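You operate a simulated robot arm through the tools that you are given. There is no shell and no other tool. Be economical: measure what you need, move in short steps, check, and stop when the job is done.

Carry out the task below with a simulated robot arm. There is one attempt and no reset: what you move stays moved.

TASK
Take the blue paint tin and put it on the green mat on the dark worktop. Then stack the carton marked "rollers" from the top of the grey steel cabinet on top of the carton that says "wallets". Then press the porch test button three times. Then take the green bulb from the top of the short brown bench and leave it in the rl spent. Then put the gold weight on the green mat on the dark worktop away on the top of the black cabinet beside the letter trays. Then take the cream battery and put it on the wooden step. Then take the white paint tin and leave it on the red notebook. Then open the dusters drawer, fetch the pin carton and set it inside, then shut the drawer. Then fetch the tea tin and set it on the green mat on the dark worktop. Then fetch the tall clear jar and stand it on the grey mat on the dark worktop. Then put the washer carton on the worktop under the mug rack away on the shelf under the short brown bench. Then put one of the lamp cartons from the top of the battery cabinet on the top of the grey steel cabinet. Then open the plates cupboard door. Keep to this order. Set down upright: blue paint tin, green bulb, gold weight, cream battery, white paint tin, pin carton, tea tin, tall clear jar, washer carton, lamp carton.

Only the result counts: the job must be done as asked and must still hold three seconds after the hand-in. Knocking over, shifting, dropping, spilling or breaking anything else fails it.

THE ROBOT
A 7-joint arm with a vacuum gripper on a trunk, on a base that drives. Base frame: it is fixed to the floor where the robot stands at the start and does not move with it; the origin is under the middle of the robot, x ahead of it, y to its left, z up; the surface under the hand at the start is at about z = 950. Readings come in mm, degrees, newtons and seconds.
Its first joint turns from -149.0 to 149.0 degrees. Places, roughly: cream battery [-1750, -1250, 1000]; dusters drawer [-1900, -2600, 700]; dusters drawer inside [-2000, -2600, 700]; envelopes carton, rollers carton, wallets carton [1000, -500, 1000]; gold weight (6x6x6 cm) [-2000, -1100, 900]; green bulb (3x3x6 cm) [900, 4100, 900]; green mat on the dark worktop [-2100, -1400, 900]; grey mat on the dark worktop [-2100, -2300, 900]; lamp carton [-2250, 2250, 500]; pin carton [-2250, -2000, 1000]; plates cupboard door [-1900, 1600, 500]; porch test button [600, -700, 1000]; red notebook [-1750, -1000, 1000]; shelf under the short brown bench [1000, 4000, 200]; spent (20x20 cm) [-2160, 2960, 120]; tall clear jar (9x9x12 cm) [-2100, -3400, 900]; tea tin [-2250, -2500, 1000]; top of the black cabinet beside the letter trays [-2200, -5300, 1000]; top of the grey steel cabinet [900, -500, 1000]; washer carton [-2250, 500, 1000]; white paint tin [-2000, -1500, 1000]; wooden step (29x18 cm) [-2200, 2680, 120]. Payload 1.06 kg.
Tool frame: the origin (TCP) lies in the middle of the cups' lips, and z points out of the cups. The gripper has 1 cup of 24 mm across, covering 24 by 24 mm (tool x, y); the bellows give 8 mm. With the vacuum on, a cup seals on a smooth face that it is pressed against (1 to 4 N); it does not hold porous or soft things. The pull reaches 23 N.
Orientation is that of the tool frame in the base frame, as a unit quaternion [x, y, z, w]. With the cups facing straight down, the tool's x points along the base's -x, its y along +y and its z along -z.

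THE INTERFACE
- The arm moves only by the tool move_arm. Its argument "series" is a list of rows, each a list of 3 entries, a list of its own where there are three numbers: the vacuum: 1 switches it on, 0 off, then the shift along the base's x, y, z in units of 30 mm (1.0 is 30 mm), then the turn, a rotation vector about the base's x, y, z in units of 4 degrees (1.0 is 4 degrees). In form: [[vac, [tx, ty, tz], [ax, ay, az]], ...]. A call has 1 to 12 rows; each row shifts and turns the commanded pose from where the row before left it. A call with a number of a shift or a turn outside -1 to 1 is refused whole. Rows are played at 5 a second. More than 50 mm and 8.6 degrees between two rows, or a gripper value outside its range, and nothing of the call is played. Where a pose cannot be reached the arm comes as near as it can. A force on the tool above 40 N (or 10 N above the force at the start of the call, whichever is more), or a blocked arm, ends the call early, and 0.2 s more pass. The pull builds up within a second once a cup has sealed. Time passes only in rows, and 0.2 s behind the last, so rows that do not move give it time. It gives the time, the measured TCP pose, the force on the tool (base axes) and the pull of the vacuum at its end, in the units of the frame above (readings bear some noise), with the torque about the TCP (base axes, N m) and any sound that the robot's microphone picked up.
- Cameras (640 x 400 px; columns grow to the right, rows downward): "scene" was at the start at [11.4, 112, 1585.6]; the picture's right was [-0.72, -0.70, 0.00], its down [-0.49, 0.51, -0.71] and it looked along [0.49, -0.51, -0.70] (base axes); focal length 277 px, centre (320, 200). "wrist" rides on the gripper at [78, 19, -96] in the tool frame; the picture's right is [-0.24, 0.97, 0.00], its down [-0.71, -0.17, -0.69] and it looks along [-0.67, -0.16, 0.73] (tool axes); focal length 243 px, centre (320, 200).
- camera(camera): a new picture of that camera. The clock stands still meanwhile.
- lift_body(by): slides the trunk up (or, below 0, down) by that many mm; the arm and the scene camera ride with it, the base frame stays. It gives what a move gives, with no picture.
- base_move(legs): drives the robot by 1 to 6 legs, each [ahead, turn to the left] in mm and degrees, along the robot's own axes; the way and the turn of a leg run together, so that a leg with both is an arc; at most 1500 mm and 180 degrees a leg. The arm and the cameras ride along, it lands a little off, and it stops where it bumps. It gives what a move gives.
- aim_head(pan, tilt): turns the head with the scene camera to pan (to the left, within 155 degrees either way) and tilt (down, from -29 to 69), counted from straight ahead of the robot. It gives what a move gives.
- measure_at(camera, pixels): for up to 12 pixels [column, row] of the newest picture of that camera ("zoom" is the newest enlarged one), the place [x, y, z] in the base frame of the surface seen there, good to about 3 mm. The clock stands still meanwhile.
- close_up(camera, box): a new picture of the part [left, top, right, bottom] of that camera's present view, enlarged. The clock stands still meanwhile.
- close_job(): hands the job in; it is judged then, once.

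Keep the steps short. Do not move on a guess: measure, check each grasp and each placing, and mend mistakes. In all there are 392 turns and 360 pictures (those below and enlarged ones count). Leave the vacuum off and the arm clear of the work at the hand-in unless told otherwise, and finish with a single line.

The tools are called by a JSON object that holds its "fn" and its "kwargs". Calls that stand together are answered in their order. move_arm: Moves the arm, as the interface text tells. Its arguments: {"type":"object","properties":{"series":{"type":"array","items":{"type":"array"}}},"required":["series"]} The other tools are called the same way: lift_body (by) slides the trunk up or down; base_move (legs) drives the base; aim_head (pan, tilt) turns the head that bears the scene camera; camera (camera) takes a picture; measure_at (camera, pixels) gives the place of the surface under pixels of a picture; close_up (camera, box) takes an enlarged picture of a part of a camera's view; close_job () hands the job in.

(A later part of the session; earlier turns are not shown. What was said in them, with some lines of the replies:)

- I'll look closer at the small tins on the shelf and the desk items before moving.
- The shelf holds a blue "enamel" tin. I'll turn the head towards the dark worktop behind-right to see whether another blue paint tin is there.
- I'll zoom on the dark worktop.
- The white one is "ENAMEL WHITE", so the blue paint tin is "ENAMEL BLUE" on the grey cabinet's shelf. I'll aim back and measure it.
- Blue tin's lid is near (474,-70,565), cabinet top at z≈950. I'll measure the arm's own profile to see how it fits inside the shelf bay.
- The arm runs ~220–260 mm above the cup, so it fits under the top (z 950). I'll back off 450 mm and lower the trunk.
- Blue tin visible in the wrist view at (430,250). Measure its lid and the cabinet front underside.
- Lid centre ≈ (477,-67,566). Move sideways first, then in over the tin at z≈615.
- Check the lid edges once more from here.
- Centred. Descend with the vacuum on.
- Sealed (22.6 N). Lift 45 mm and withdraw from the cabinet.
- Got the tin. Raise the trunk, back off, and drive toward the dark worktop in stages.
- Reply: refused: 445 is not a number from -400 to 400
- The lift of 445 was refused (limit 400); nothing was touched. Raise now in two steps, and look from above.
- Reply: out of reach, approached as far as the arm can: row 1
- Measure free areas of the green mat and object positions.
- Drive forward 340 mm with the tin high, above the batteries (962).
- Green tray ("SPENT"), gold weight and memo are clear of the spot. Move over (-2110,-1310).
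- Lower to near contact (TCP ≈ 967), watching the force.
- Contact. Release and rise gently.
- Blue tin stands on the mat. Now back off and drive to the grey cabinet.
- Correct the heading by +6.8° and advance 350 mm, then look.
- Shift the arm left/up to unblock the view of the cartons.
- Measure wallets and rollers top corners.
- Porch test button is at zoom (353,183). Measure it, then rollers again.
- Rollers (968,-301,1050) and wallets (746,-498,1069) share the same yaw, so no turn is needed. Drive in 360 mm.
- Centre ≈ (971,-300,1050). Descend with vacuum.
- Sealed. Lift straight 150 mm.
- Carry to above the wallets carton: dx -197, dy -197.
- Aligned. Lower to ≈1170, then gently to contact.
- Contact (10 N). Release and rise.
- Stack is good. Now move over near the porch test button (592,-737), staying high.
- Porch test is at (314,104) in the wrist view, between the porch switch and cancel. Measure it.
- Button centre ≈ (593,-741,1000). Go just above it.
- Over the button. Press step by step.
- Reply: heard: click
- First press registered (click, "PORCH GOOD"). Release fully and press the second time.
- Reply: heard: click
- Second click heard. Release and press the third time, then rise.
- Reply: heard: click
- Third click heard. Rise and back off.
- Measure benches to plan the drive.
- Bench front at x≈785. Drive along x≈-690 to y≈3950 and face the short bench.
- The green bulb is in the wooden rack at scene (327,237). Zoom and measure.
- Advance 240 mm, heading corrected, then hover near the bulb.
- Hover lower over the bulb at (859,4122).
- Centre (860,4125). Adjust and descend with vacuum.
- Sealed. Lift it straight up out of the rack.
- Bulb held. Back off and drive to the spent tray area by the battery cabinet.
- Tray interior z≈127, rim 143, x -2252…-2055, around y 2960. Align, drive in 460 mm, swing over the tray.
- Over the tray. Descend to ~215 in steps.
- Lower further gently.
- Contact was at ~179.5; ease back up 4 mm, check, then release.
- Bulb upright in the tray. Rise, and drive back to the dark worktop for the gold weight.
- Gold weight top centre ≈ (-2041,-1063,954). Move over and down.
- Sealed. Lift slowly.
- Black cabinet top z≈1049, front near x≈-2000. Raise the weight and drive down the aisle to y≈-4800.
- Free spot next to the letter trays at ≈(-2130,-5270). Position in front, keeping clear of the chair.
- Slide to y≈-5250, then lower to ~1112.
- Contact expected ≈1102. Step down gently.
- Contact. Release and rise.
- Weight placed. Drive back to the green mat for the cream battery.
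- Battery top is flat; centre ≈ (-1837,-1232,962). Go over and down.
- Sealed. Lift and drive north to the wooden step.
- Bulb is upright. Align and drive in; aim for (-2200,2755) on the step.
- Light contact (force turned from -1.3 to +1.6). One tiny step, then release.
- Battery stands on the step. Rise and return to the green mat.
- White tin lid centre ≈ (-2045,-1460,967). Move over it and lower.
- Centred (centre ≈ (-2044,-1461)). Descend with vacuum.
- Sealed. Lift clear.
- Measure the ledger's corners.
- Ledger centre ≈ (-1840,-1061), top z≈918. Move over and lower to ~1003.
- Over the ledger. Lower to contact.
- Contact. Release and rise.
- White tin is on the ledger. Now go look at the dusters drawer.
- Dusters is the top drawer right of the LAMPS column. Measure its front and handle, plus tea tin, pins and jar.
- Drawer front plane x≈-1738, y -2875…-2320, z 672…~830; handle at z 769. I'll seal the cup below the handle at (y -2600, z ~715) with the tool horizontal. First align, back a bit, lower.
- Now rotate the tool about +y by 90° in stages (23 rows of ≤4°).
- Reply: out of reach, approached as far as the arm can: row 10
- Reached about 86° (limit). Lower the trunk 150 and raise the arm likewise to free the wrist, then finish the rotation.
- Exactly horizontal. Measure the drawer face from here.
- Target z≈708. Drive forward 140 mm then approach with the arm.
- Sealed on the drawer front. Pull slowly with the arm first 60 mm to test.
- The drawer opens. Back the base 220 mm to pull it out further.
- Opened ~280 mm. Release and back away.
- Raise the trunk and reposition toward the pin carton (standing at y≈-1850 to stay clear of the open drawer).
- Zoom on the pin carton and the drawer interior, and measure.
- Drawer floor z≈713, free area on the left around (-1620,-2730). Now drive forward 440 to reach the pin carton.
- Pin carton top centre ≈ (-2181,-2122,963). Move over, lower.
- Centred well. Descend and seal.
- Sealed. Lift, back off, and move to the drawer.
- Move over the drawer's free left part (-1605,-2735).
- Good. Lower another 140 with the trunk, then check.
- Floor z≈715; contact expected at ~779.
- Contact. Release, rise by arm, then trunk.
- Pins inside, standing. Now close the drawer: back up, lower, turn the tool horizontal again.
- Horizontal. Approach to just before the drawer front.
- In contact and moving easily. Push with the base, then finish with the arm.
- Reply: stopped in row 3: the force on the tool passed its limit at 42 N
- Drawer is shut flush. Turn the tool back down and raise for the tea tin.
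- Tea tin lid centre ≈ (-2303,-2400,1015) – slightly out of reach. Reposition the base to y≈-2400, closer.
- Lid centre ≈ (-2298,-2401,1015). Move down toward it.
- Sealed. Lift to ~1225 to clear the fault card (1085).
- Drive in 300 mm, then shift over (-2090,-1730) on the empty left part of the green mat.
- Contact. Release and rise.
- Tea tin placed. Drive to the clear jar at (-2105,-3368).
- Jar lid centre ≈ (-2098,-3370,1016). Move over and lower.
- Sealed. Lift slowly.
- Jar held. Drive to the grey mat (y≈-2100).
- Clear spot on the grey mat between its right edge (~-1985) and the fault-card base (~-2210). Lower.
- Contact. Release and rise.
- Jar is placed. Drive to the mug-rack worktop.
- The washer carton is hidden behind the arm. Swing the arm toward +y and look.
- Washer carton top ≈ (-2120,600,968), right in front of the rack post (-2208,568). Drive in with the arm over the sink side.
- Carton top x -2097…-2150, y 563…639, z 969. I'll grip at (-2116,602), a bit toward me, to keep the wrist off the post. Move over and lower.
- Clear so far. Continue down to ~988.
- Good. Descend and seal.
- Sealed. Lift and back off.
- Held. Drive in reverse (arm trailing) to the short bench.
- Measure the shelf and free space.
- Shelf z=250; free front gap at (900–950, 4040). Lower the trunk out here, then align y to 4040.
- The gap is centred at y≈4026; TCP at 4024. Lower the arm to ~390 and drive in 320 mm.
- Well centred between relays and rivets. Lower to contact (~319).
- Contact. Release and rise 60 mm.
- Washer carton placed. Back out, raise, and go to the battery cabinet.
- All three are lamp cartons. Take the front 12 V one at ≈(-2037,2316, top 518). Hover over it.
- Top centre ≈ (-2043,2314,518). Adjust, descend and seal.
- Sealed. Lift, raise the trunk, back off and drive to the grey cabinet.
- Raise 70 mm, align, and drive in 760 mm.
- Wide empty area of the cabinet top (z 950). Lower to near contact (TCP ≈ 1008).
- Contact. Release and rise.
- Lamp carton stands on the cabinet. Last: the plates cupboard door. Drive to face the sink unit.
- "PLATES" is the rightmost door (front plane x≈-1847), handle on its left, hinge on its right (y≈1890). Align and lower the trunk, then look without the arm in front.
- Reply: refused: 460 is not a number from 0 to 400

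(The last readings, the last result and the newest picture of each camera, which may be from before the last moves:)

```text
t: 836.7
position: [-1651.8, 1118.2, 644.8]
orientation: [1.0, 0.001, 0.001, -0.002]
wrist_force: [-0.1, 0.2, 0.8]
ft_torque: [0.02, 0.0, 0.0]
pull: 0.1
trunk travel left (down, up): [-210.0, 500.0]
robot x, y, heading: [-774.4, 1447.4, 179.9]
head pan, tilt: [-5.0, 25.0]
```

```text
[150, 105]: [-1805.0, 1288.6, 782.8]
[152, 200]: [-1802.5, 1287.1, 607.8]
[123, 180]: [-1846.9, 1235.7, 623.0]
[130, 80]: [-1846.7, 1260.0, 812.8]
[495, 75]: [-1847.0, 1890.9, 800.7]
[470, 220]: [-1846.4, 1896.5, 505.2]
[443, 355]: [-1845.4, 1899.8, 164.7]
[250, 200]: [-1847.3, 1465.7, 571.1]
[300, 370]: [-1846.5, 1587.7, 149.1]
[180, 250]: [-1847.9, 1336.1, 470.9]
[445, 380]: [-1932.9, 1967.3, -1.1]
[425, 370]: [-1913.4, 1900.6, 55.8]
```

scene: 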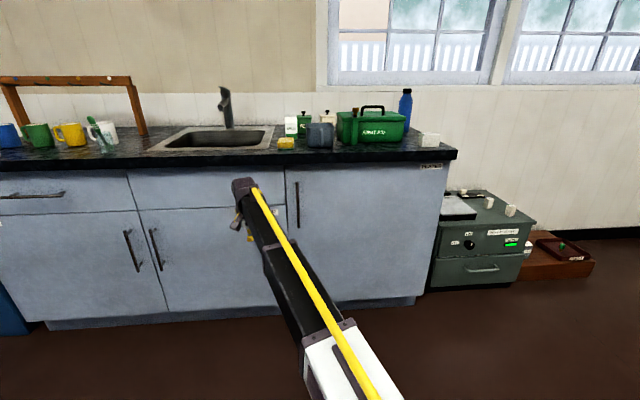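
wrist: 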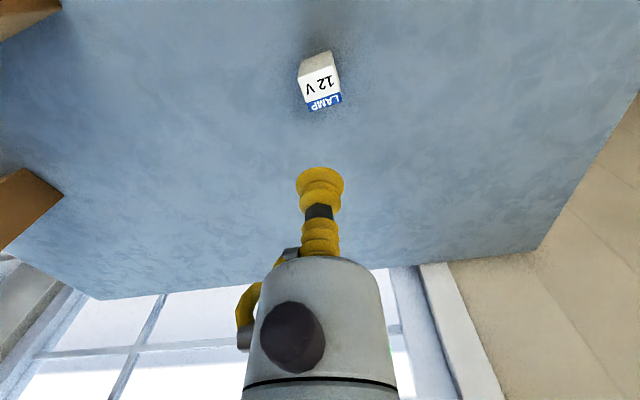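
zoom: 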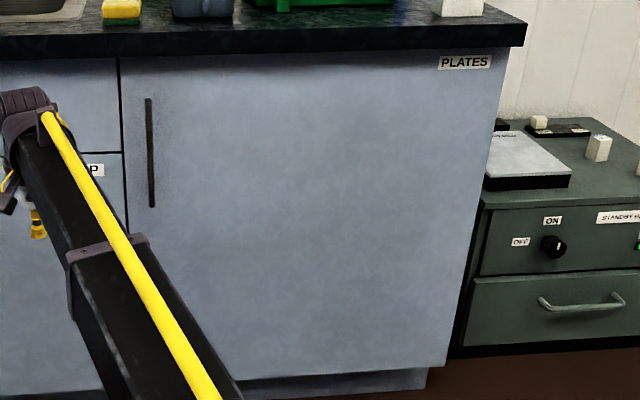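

Door spans y 1238–1898; handle at y 1288, z 600–790. I'll seal at (y≈1370, z≈650). Lower a bit and turn the tool horizontal while moving into place.

{"fn": "lift_body", "kwargs": {"by": -110}}

{"fn": "move_arm", "kwargs": {"series": [[0, [0, 0.7, 0.32], [0, 1, 0]], [0, [0, 0.7, 0.32], [0, 1, 0]], [0, [0, 0.7, 0.32], [0, 1, 0]], [0, [0, 0.7, 0.32], [0, 1, 0]], [0, [0, 0.7, 0.32], [0, 1, 0]], [0, [0, 0.7, 0.32], [0, 1, 0]], [0, [0, 0.7, 0.32], [0, 1, 0]], [0, [0, 0.7, 0.32], [0, 1, 0]], [0, [0, 0.7, 0.32], [0, 1, 0]], [0, [0, 0.7, 0.32], [0, 1, 0]], [0, [0, 0.7, 0.32], [0, 1, 0]], [0, [0, 0.7, 0.32], [0, 1, 0]]]}}

{"fn": "move_arm", "kwargs": {"series": [[0, [0, 0, 0], [0, 1, 0]], [0, [0, 0, 0], [0, 1, 0]], [0, [0, 0, 0], [0, 1, 0]], [0, [0, 0, 0], [0, 1, 0]], [0, [0, 0, 0], [0, 1, 0]], [0, [0, 0, 0], [0, 1, 0]], [0, [0, 0, 0], [0, 1, 0]], [0, [0, 0, 0], [0, 1, 0]], [0, [0, 0, 0], [0, 1, 0]], [0, [0, 0, 0], [0, 1, 0]], [0, [0, 0, 0], [0, 0.5, 0]]]}}

{"fn": "camera", "kwargs": {"camera": "wrist"}}

```text
t: 838.1
position: [-1652.6, 1117.0, 534.7]
orientation: [1.0, 0.0, 0.0, -0.001]
wrist_force: [0.1, 0.5, 0.6]
ft_torque: [-0.02, -0.02, -0.01]
pull: 0.1
trunk travel left (down, up): [-100.0, 610.0]
robot x, y, heading: [-776.6, 1446.0, 180.1]
head pan, tilt: [-5.0, 25.0]
```

```text
t: 840.7
position: [-1652.8, 1370.4, 649.8]
orientation: [0.913, -0.001, -0.407, -0.002]
wrist_force: [0.1, -0.2, -1.1]
ft_torque: [0.01, 0.02, -0.04]
pull: 0.0
trunk travel left (down, up): [-100.0, 610.0]
robot x, y, heading: [-776.6, 1446.7, 179.9]
head pan, tilt: [-5.0, 25.0]
```

```text
t: 843.1
position: [-1652.3, 1369.0, 649.3]
orientation: [0.707, -0.001, -0.707, -0.001]
wrist_force: [-0.1, 0.3, 0.0]
ft_torque: [0.0, -0.01, 0.0]
pull: 0.0
trunk travel left (down, up): [-100.0, 610.0]
robot x, y, heading: [-774.8, 1446.0, 179.9]
head pan, tilt: [-5.0, 25.0]
```

```text
199 pictures are left
```

wrist: 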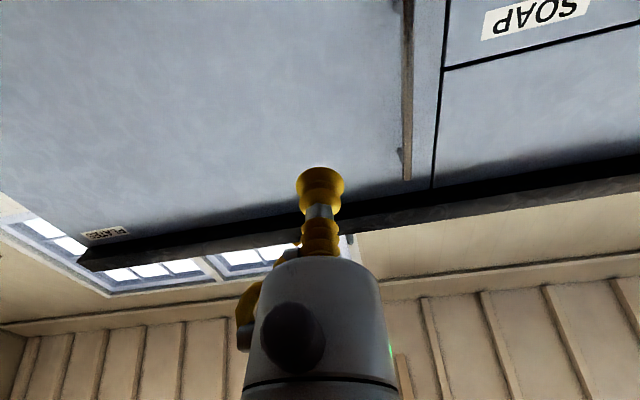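

Horizontal. Drive in 120 mm, then press the cup on.

{"fn": "base_move", "kwargs": {"legs": [[120, 0]]}}

{"fn": "move_arm", "kwargs": {"series": [[0, [-0.8, 0, 0], [0, 0, 0]], [0, [-0.8, 0, 0], [0, 0, 0]], [0, [0, 0, 0], [0, 0, 0]]]}}

{"fn": "camera", "kwargs": {"camera": "wrist"}}

```text
t: 844.4
position: [-1772.0, 1370.3, 649.2]
orientation: [0.707, -0.002, -0.707, -0.002]
wrist_force: [-0.3, 0.3, -1.2]
ft_torque: [0.02, 0.01, 0.0]
pull: 0.1
trunk travel left (down, up): [-100.0, 610.0]
robot x, y, heading: [-894.0, 1450.8, 179.8]
head pan, tilt: [-5.0, 25.0]
```

```text
t: 845.2
position: [-1820.6, 1371.6, 650.6]
orientation: [0.708, 0.0, -0.706, -0.002]
wrist_force: [0.5, 0.7, 0.3]
ft_torque: [0.0, -0.02, -0.02]
pull: 0.1
trunk travel left (down, up): [-100.0, 610.0]
robot x, y, heading: [-894.0, 1447.2, 179.9]
head pan, tilt: [-5.0, 25.0]
```

```text
198 pictures are left
```

wrist: 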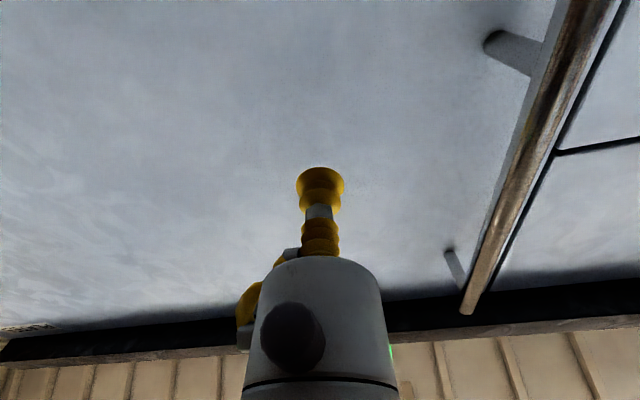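

{"fn": "move_arm", "kwargs": {"series": [[1, [-0.7, 0, 0], [0, 0, 0]], [1, [-0.2, 0, 0], [0, 0, 0]], [1, [-0.1, 0, 0], [0, 0, 0]], [1, [0, 0, 0], [0, 0, 0]], [1, [0, 0, 0], [0, 0, 0]], [1, [0, 0, 0], [0, 0, 0]]]}}

```text
t: 846.6
position: [-1851.4, 1371.3, 650.0]
orientation: [0.708, -0.001, -0.706, -0.002]
wrist_force: [15.3, 0.8, -7.0]
ft_torque: [0.0, 0.05, 0.09]
pull: 23.0
trunk travel left (down, up): [-100.0, 610.0]
robot x, y, heading: [-892.9, 1446.9, 179.8]
head pan, tilt: [-5.0, 25.0]
```

Sealed. Pull along the hinge arc (r≈525), first 12°.

{"fn": "move_arm", "kwargs": {"series": [[1, [0.61, 0.01, 0], [0, 0, 0.5]], [1, [0.61, 0.03, 0], [0, 0, 0.5]], [1, [0.61, 0.05, 0], [0, 0, 0.5]], [1, [0.606, 0.075, 0], [0, 0, 0.5]], [1, [0.603, 0.095, 0], [0, 0, 0.5]], [1, [0.6, 0.116, 0], [0, 0, 0.5]], [1, [0, 0, 0], [0, 0, 0]]]}}

{"fn": "camera", "kwargs": {"camera": "scene"}}

```text
t: 848.2
position: [-1739.6, 1382.8, 649.4]
orientation: [0.704, 0.073, -0.703, 0.072]
wrist_force: [0.5, 9.5, -4.1]
ft_torque: [-0.02, -0.02, 0.0]
pull: 22.5
trunk travel left (down, up): [-100.0, 610.0]
robot x, y, heading: [-894.0, 1451.2, 179.8]
head pan, tilt: [-5.0, 25.0]
```

```text
197 pictures are left
```

scene: 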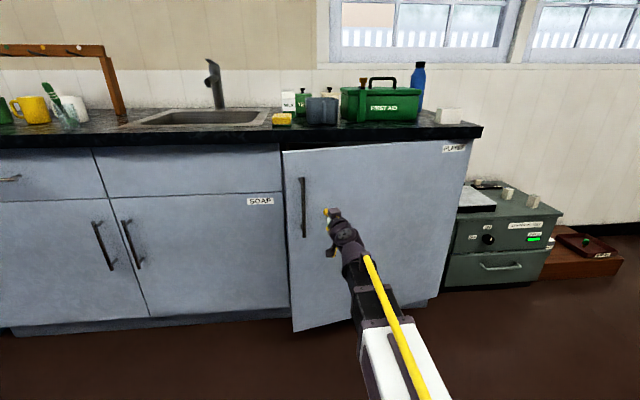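

Continue the arc to ~30° (correcting +y 4 mm for the hinge offset).

{"fn": "move_arm", "kwargs": {"series": [[1, [0, 0.13, 0], [0, 0, 0]], [1, [0.59, 0.16, 0], [0, 0, 0.5]], [1, [0.584, 0.18, 0], [0, 0, 0.5]], [1, [0.577, 0.2, 0], [0, 0, 0.5]], [1, [0.57, 0.22, 0], [0, 0, 0.5]], [1, [0.562, 0.24, 0], [0, 0, 0.5]], [1, [0.553, 0.26, 0], [0, 0, 0.5]], [1, [0.544, 0.28, 0], [0, 0, 0.5]], [1, [0.534, 0.3, 0], [0, 0, 0.5]], [1, [0.523, 0.317, 0], [0, 0, 0.5]], [1, [0, 0, 0], [0, 0, 0]]]}}

{"fn": "camera", "kwargs": {"camera": "scene"}}

```text
t: 850.6
position: [-1590.0, 1450.7, 651.2]
orientation: [0.684, 0.183, -0.683, 0.181]
wrist_force: [4.3, -7.5, 2.6]
ft_torque: [0.03, 0.0, -0.1]
pull: 23.0
trunk travel left (down, up): [-100.0, 610.0]
robot x, y, heading: [-898.4, 1445.6, 179.7]
head pan, tilt: [-5.0, 25.0]
```

```text
196 pictures are left
```

scene: 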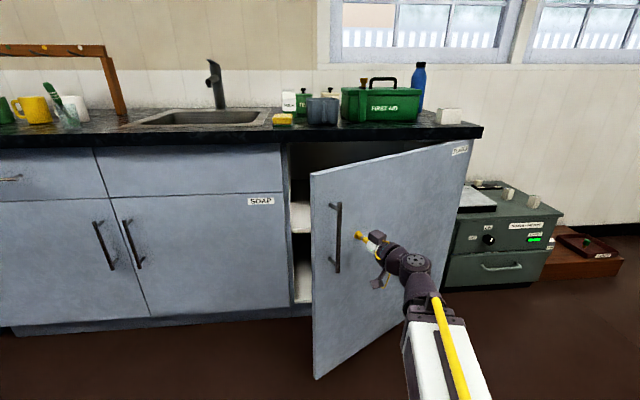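

At 30°. Release here, back the cup off along the door normal, and undo the yaw.

{"fn": "move_arm", "kwargs": {"series": [[0, [0, 0, 0], [0, 0, 0]], [0, [0, 0, 0], [0, 0, 0]], [0, [0, 0, 0], [0, 0, 0]], [0, [0, 0, 0], [0, 0, 0]], [0, [0.5, 0.28, 0], [0, 0, 0]], [0, [0.7, 0.4, 0], [0, 0, 0]], [0, [0.7, 0.4, 0], [0, 0, 0]]]}}

{"fn": "base_move", "kwargs": {"legs": [[-300, 0]]}}

{"fn": "move_arm", "kwargs": {"series": [[0, [0, 0, 0], [0, 0, -1]], [0, [0, 0, 0], [0, 0, -1]], [0, [0, 0, 0], [0, 0, -1]], [0, [0, 0, 0], [0, 0, -1]], [0, [0, 0, 0], [0, 0, -1]], [0, [0, 0, 0], [0, 0, -1]], [0, [0, 0, 0], [0, 0, -1]], [0, [0, 0, 0], [0, 0, -0.5]]]}}

{"fn": "camera", "kwargs": {"camera": "scene"}}

```text
t: 852.2
position: [-1576.7, 1495.8, 655.3]
orientation: [0.684, 0.183, -0.682, 0.181]
wrist_force: [0.5, -0.1, -0.2]
ft_torque: [0.0, 0.0, 0.03]
pull: 0.0
out of reach, approached as far as the arm can: row 5, 6, 7
trunk travel left (down, up): [-100.0, 610.0]
robot x, y, heading: [-895.3, 1448.7, 179.8]
head pan, tilt: [-5.0, 25.0]
```

```text
t: 854.2
position: [-1275.7, 1494.7, 655.1]
orientation: [0.684, 0.183, -0.683, 0.182]
wrist_force: [0.0, 0.6, -0.3]
ft_torque: [0.02, -0.02, 0.0]
pull: 0.1
trunk travel left (down, up): [-100.0, 610.0]
robot x, y, heading: [-590.1, 1447.8, 179.8]
head pan, tilt: [-5.0, 25.0]
```

```text
t: 856.0
position: [-1319.4, 1504.6, 660.8]
orientation: [0.708, 0.0, -0.706, -0.001]
wrist_force: [0.1, -0.5, 0.6]
ft_torque: [-0.01, 0.0, 0.02]
pull: 0.1
out of reach, approached as far as the arm can: row 1, 2, 3, 4, 5, 6, 8
trunk travel left (down, up): [-100.0, 610.0]
robot x, y, heading: [-593.8, 1450.5, 179.8]
head pan, tilt: [-5.0, 25.0]
```

```text
195 pictures are left
```

scene: 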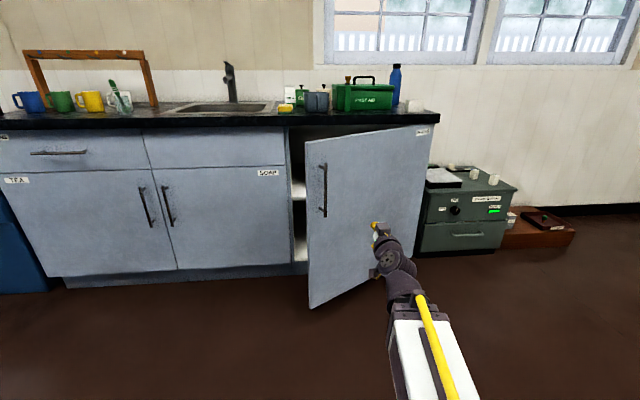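

Door stays at ~30°. Now circle round: face +y, reverse south, and come up along the sink unit to push the door from the inside.

{"fn": "base_move", "kwargs": {"legs": [[0, -90], [-1500, 0], [-800, 0], [0, 30]]}}

{"fn": "aim_head", "kwargs": {"pan": 0, "tilt": 25}}

{"fn": "camera", "kwargs": {"camera": "scene"}}

```text
t: 872.6
position: [-945.9, -174.4, 661.2]
orientation: [0.602, -0.371, -0.602, -0.371]
wrist_force: [-1.1, 0.4, 0.2]
ft_torque: [0.0, 0.0, -0.02]
pull: 0.0
trunk travel left (down, up): [-100.0, 610.0]
robot x, y, heading: [-671.8, -843.4, 116.6]
head pan, tilt: [-5.0, 25.0]
```

```text
t: 873.3
position: [-945.0, -172.4, 660.4]
orientation: [0.603, -0.371, -0.601, -0.371]
wrist_force: [0.6, -0.8, 0.1]
ft_torque: [0.0, 0.01, 0.01]
pull: 0.1
trunk travel left (down, up): [-100.0, 610.0]
robot x, y, heading: [-670.2, -846.0, 116.8]
head pan, tilt: [0.0, 25.0]
```

```text
194 pictures are left
```

scene: 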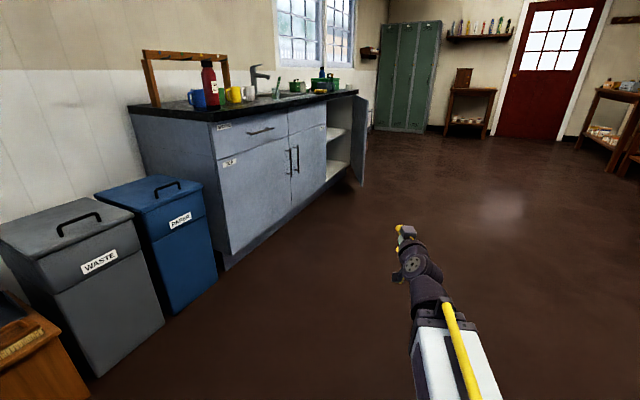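

{"fn": "measure_at", "kwargs": {"camera": "scene", "pixels": [[215, 280], [163, 325], [100, 375], [230, 262], [360, 180], [366, 150]]}}

```text
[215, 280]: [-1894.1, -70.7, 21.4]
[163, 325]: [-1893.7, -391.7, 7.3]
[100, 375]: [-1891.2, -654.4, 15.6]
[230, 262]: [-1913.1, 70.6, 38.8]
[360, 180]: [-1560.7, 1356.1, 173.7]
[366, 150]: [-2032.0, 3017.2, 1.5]
```

Path is clear of the bins (x≤-1891). Drive up along the unit in an S-curve ending at heading 90.

{"fn": "base_move", "kwargs": {"legs": [[0, 8.3], [1150, 0], [0, -25], [300, 0], [0, -10]]}}

{"fn": "camera", "kwargs": {"camera": "scene"}}

```text
t: 883.4
position: [-1345.7, 1113.6, 661.3]
orientation: [0.504, -0.497, -0.502, -0.496]
wrist_force: [0.8, -1.1, -0.3]
ft_torque: [0.01, -0.02, 0.04]
pull: 0.1
trunk travel left (down, up): [-100.0, 610.0]
robot x, y, heading: [-1395.4, 387.2, 90.6]
head pan, tilt: [0.0, 25.0]
```

```text
193 pictures are left
```

scene: 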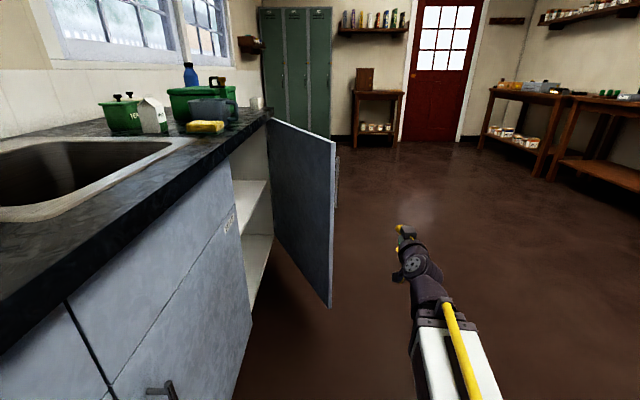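

Door edge is ahead; slide the arm left (-x) to x≈-1620, behind the door's inner side.

{"fn": "move_arm", "kwargs": {"series": [[0, [-0.9, 0, 0], [0, 0, 0]], [0, [-0.9, 0, 0], [0, 0, 0]], [0, [-0.9, 0, 0], [0, 0, 0]], [0, [-0.9, 0, 0], [0, 0, 0]], [0, [-0.9, 0, 0], [0, 0, 0]], [0, [-0.9, 0, 0], [0, 0, 0]], [0, [-0.9, 0, 0], [0, 0, 0]], [0, [-0.9, 0, 0], [0, 0, 0]], [0, [-0.9, 0, 0], [0, 0, 0]], [0, [-0.9, 0, 0], [0, 0, 0]], [0, [0, 0, 0], [0, 0, 0]]]}}

{"fn": "camera", "kwargs": {"camera": "scene"}}

{"fn": "camera", "kwargs": {"camera": "wrist"}}

```text
t: 885.8
position: [-1615.9, 1117.1, 660.7]
orientation: [0.504, -0.497, -0.503, -0.496]
wrist_force: [0.3, 0.5, 0.0]
ft_torque: [0.02, 0.0, 0.01]
pull: 0.1
out of reach, approached as far as the arm can: row 3
trunk travel left (down, up): [-100.0, 610.0]
robot x, y, heading: [-1388.8, 388.0, 90.9]
head pan, tilt: [0.0, 25.0]
```

```text
192 pictures are left
```

scene: 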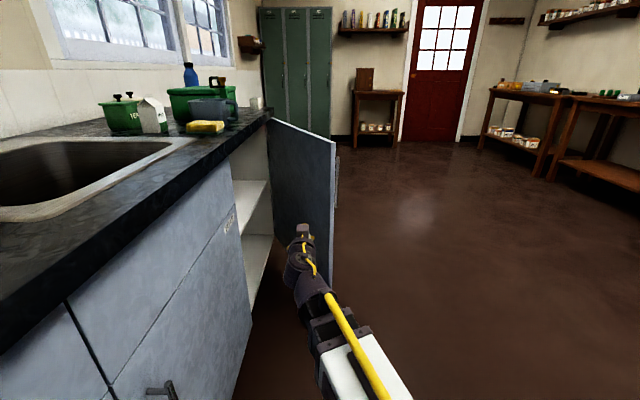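

```text
191 pictures are left
```

wrist: 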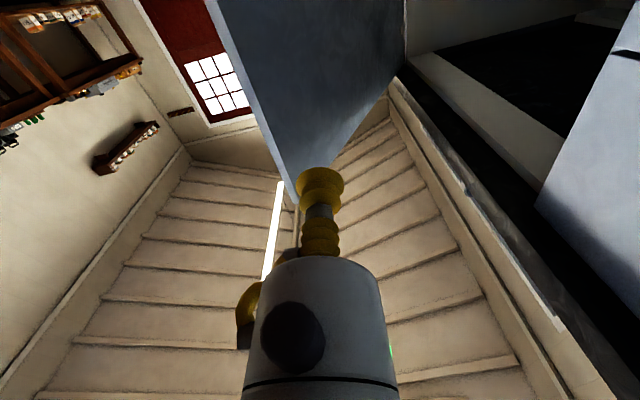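

{"fn": "measure_at", "kwargs": {"camera": "wrist", "pixels": [[300, 150], [320, 100], [250, 80], [380, 80], [225, 40], [275, 150]]}}

{"fn": "measure_at", "kwargs": {"camera": "scene", "pixels": [[330, 160], [300, 170], [280, 150], [333, 250], [315, 200]]}}

```text
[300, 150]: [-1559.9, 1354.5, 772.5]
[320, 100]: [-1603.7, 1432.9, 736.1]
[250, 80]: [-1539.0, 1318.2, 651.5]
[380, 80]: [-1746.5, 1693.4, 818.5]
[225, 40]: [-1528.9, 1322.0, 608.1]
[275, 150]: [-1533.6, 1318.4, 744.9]
```

```text
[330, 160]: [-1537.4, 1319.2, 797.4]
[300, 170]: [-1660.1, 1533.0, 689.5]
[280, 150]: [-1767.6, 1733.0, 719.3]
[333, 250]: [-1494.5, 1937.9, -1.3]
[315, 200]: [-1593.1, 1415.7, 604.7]
```

Inner face at x=-1616 is at y≈1456. Drive forward 310 mm to just short of it.

{"fn": "base_move", "kwargs": {"legs": [[0, -0.7], [305, 0]]}}

{"fn": "move_arm", "kwargs": {"series": [[0, [0, 0.5, 0], [0, 0, 0]], [0, [0, 0.5, 0], [0, 0, 0]], [0, [0, 0.5, 0], [0, 0, 0]], [0, [0, 0.5, 0], [0, 0, 0]], [0, [0, 0, 0], [0, 0, 0]]]}}

{"fn": "camera", "kwargs": {"camera": "scene"}}

```text
t: 888.2
position: [-1600.7, 1429.5, 661.7]
orientation: [-0.5, 0.501, 0.499, 0.501]
wrist_force: [0.4, -0.8, -0.3]
ft_torque: [0.01, 0.03, 0.0]
pull: 0.0
trunk travel left (down, up): [-100.0, 610.0]
robot x, y, heading: [-1386.2, 696.5, 89.5]
head pan, tilt: [0.0, 25.0]
```

```text
t: 889.4
position: [-1600.4, 1489.0, 660.7]
orientation: [-0.5, 0.501, 0.498, 0.501]
wrist_force: [0.3, -0.1, 0.3]
ft_torque: [0.06, -0.01, 0.01]
pull: 0.0
trunk travel left (down, up): [-100.0, 610.0]
robot x, y, heading: [-1389.4, 695.5, 89.7]
head pan, tilt: [0.0, 25.0]
```

```text
190 pictures are left
```

scene: 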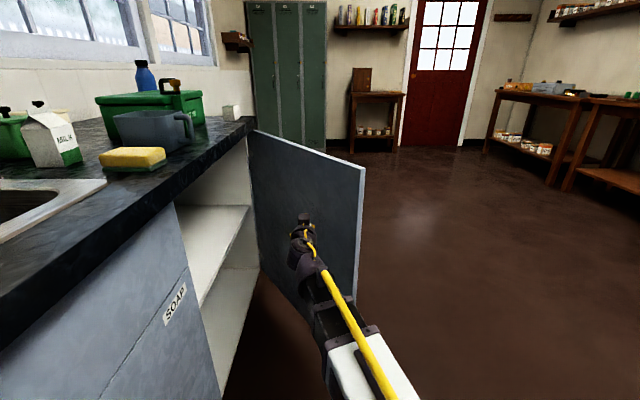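

The door moves with almost no force. Keep pushing along an arc.

{"fn": "move_arm", "kwargs": {"series": [[0, [0.4, 0.5, 0], [0, 0, 0]], [0, [0.4, 0.5, 0], [0, 0, 0]], [0, [0.4, 0.5, 0], [0, 0, 0]], [0, [0.4, 0.5, 0], [0, 0, 0]], [0, [0.4, 0.5, 0], [0, 0, 0]], [0, [0.4, 0.5, 0], [0, 0, 0]], [0, [0, 0, 0], [0, 0, 0]]]}}

{"fn": "base_move", "kwargs": {"legs": [[120, 0]]}}

{"fn": "camera", "kwargs": {"camera": "scene"}}

```text
t: 891.0
position: [-1528.9, 1579.0, 660.0]
orientation: [-0.5, 0.501, 0.498, 0.501]
wrist_force: [-0.6, -1.0, -0.3]
ft_torque: [-0.04, 0.01, 0.04]
pull: 0.0
trunk travel left (down, up): [-100.0, 610.0]
robot x, y, heading: [-1393.9, 693.2, 89.8]
head pan, tilt: [0.0, 25.0]
```

```text
t: 892.2
position: [-1527.4, 1696.7, 662.1]
orientation: [-0.5, 0.502, 0.497, 0.501]
wrist_force: [0.2, -1.4, -0.1]
ft_torque: [0.01, 0.0, 0.02]
pull: 0.0
trunk travel left (down, up): [-100.0, 610.0]
robot x, y, heading: [-1388.1, 813.1, 89.7]
head pan, tilt: [0.0, 25.0]
```

```text
189 pictures are left
```

scene: 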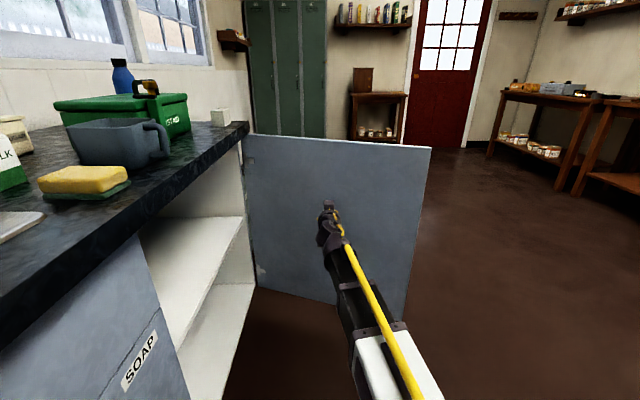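

About 58° open. Push further 170 mm.

{"fn": "base_move", "kwargs": {"legs": [[100, 0]]}}

{"fn": "base_move", "kwargs": {"legs": [[80, 0]]}}

{"fn": "camera", "kwargs": {"camera": "scene"}}

```text
t: 893.3
position: [-1526.7, 1796.1, 660.7]
orientation: [-0.5, 0.502, 0.498, 0.501]
wrist_force: [-0.5, 0.0, -0.6]
ft_torque: [0.0, 0.01, -0.03]
pull: 0.0
trunk travel left (down, up): [-100.0, 610.0]
robot x, y, heading: [-1389.1, 911.7, 89.9]
head pan, tilt: [0.0, 25.0]
```

```text
t: 894.4
position: [-1528.5, 1876.7, 660.9]
orientation: [-0.5, 0.501, 0.498, 0.501]
wrist_force: [-1.0, 0.7, -0.8]
ft_torque: [0.0, 0.03, -0.02]
pull: 0.1
trunk travel left (down, up): [-100.0, 610.0]
robot x, y, heading: [-1389.6, 994.1, 89.5]
head pan, tilt: [0.0, 25.0]
```

```text
188 pictures are left
```

scene: 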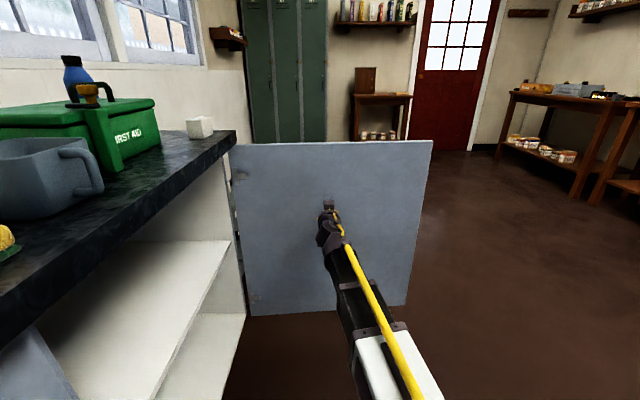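

The door is about 88° open. Reverse away.

{"fn": "base_move", "kwargs": {"legs": [[-250, 0], [-500, 0]]}}

{"fn": "camera", "kwargs": {"camera": "scene"}}

{"fn": "aim_head", "kwargs": {"pan": 120, "tilt": 20}}

{"fn": "camera", "kwargs": {"camera": "scene"}}

```text
t: 898.8
position: [-1533.6, 1116.2, 661.6]
orientation: [0.501, -0.5, -0.499, -0.5]
wrist_force: [-0.8, -0.7, 0.6]
ft_torque: [0.01, -0.01, -0.01]
pull: 0.0
trunk travel left (down, up): [-100.0, 610.0]
robot x, y, heading: [-1392.2, 232.1, 90.3]
head pan, tilt: [0.0, 25.0]
```

```text
187 pictures are left
```

scene: 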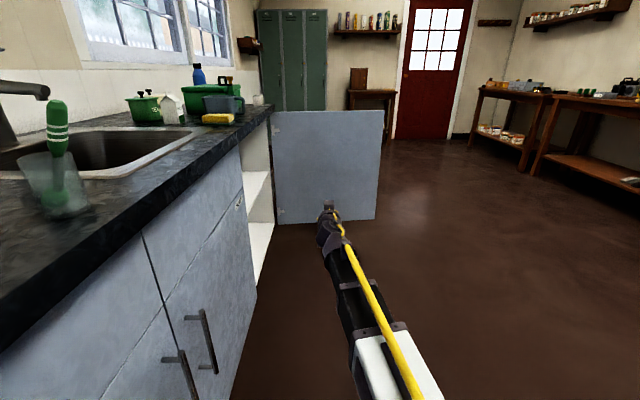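

```text
t: 900.8
position: [-1533.4, 1115.9, 660.6]
orientation: [0.501, -0.5, -0.499, -0.5]
wrist_force: [0.6, 0.0, 0.3]
ft_torque: [-0.02, -0.06, 0.03]
pull: 0.1
trunk travel left (down, up): [-100.0, 610.0]
robot x, y, heading: [-1392.5, 234.4, 90.1]
head pan, tilt: [120.0, 20.0]
```

```text
186 pictures are left
```

scene: 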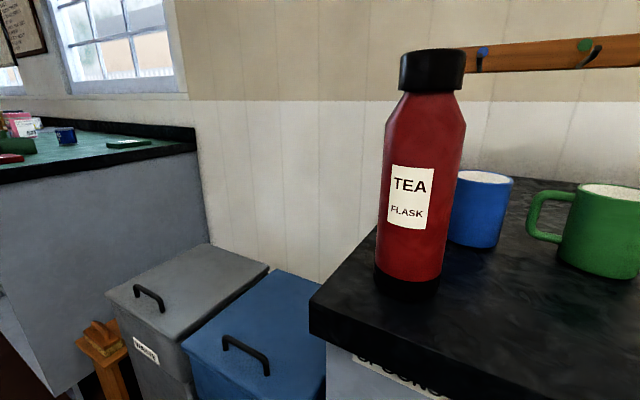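

Everything is in place, the plates door stands open, the vacuum is off and the arm is clear. Handing in.

{"fn": "close_job", "kwargs": {}}

```text
The job is handed in.
```

I did all thirteen steps in the order given, checked each grasp and placing as I went, and handed the job in with the vacuum off and the arm clear.
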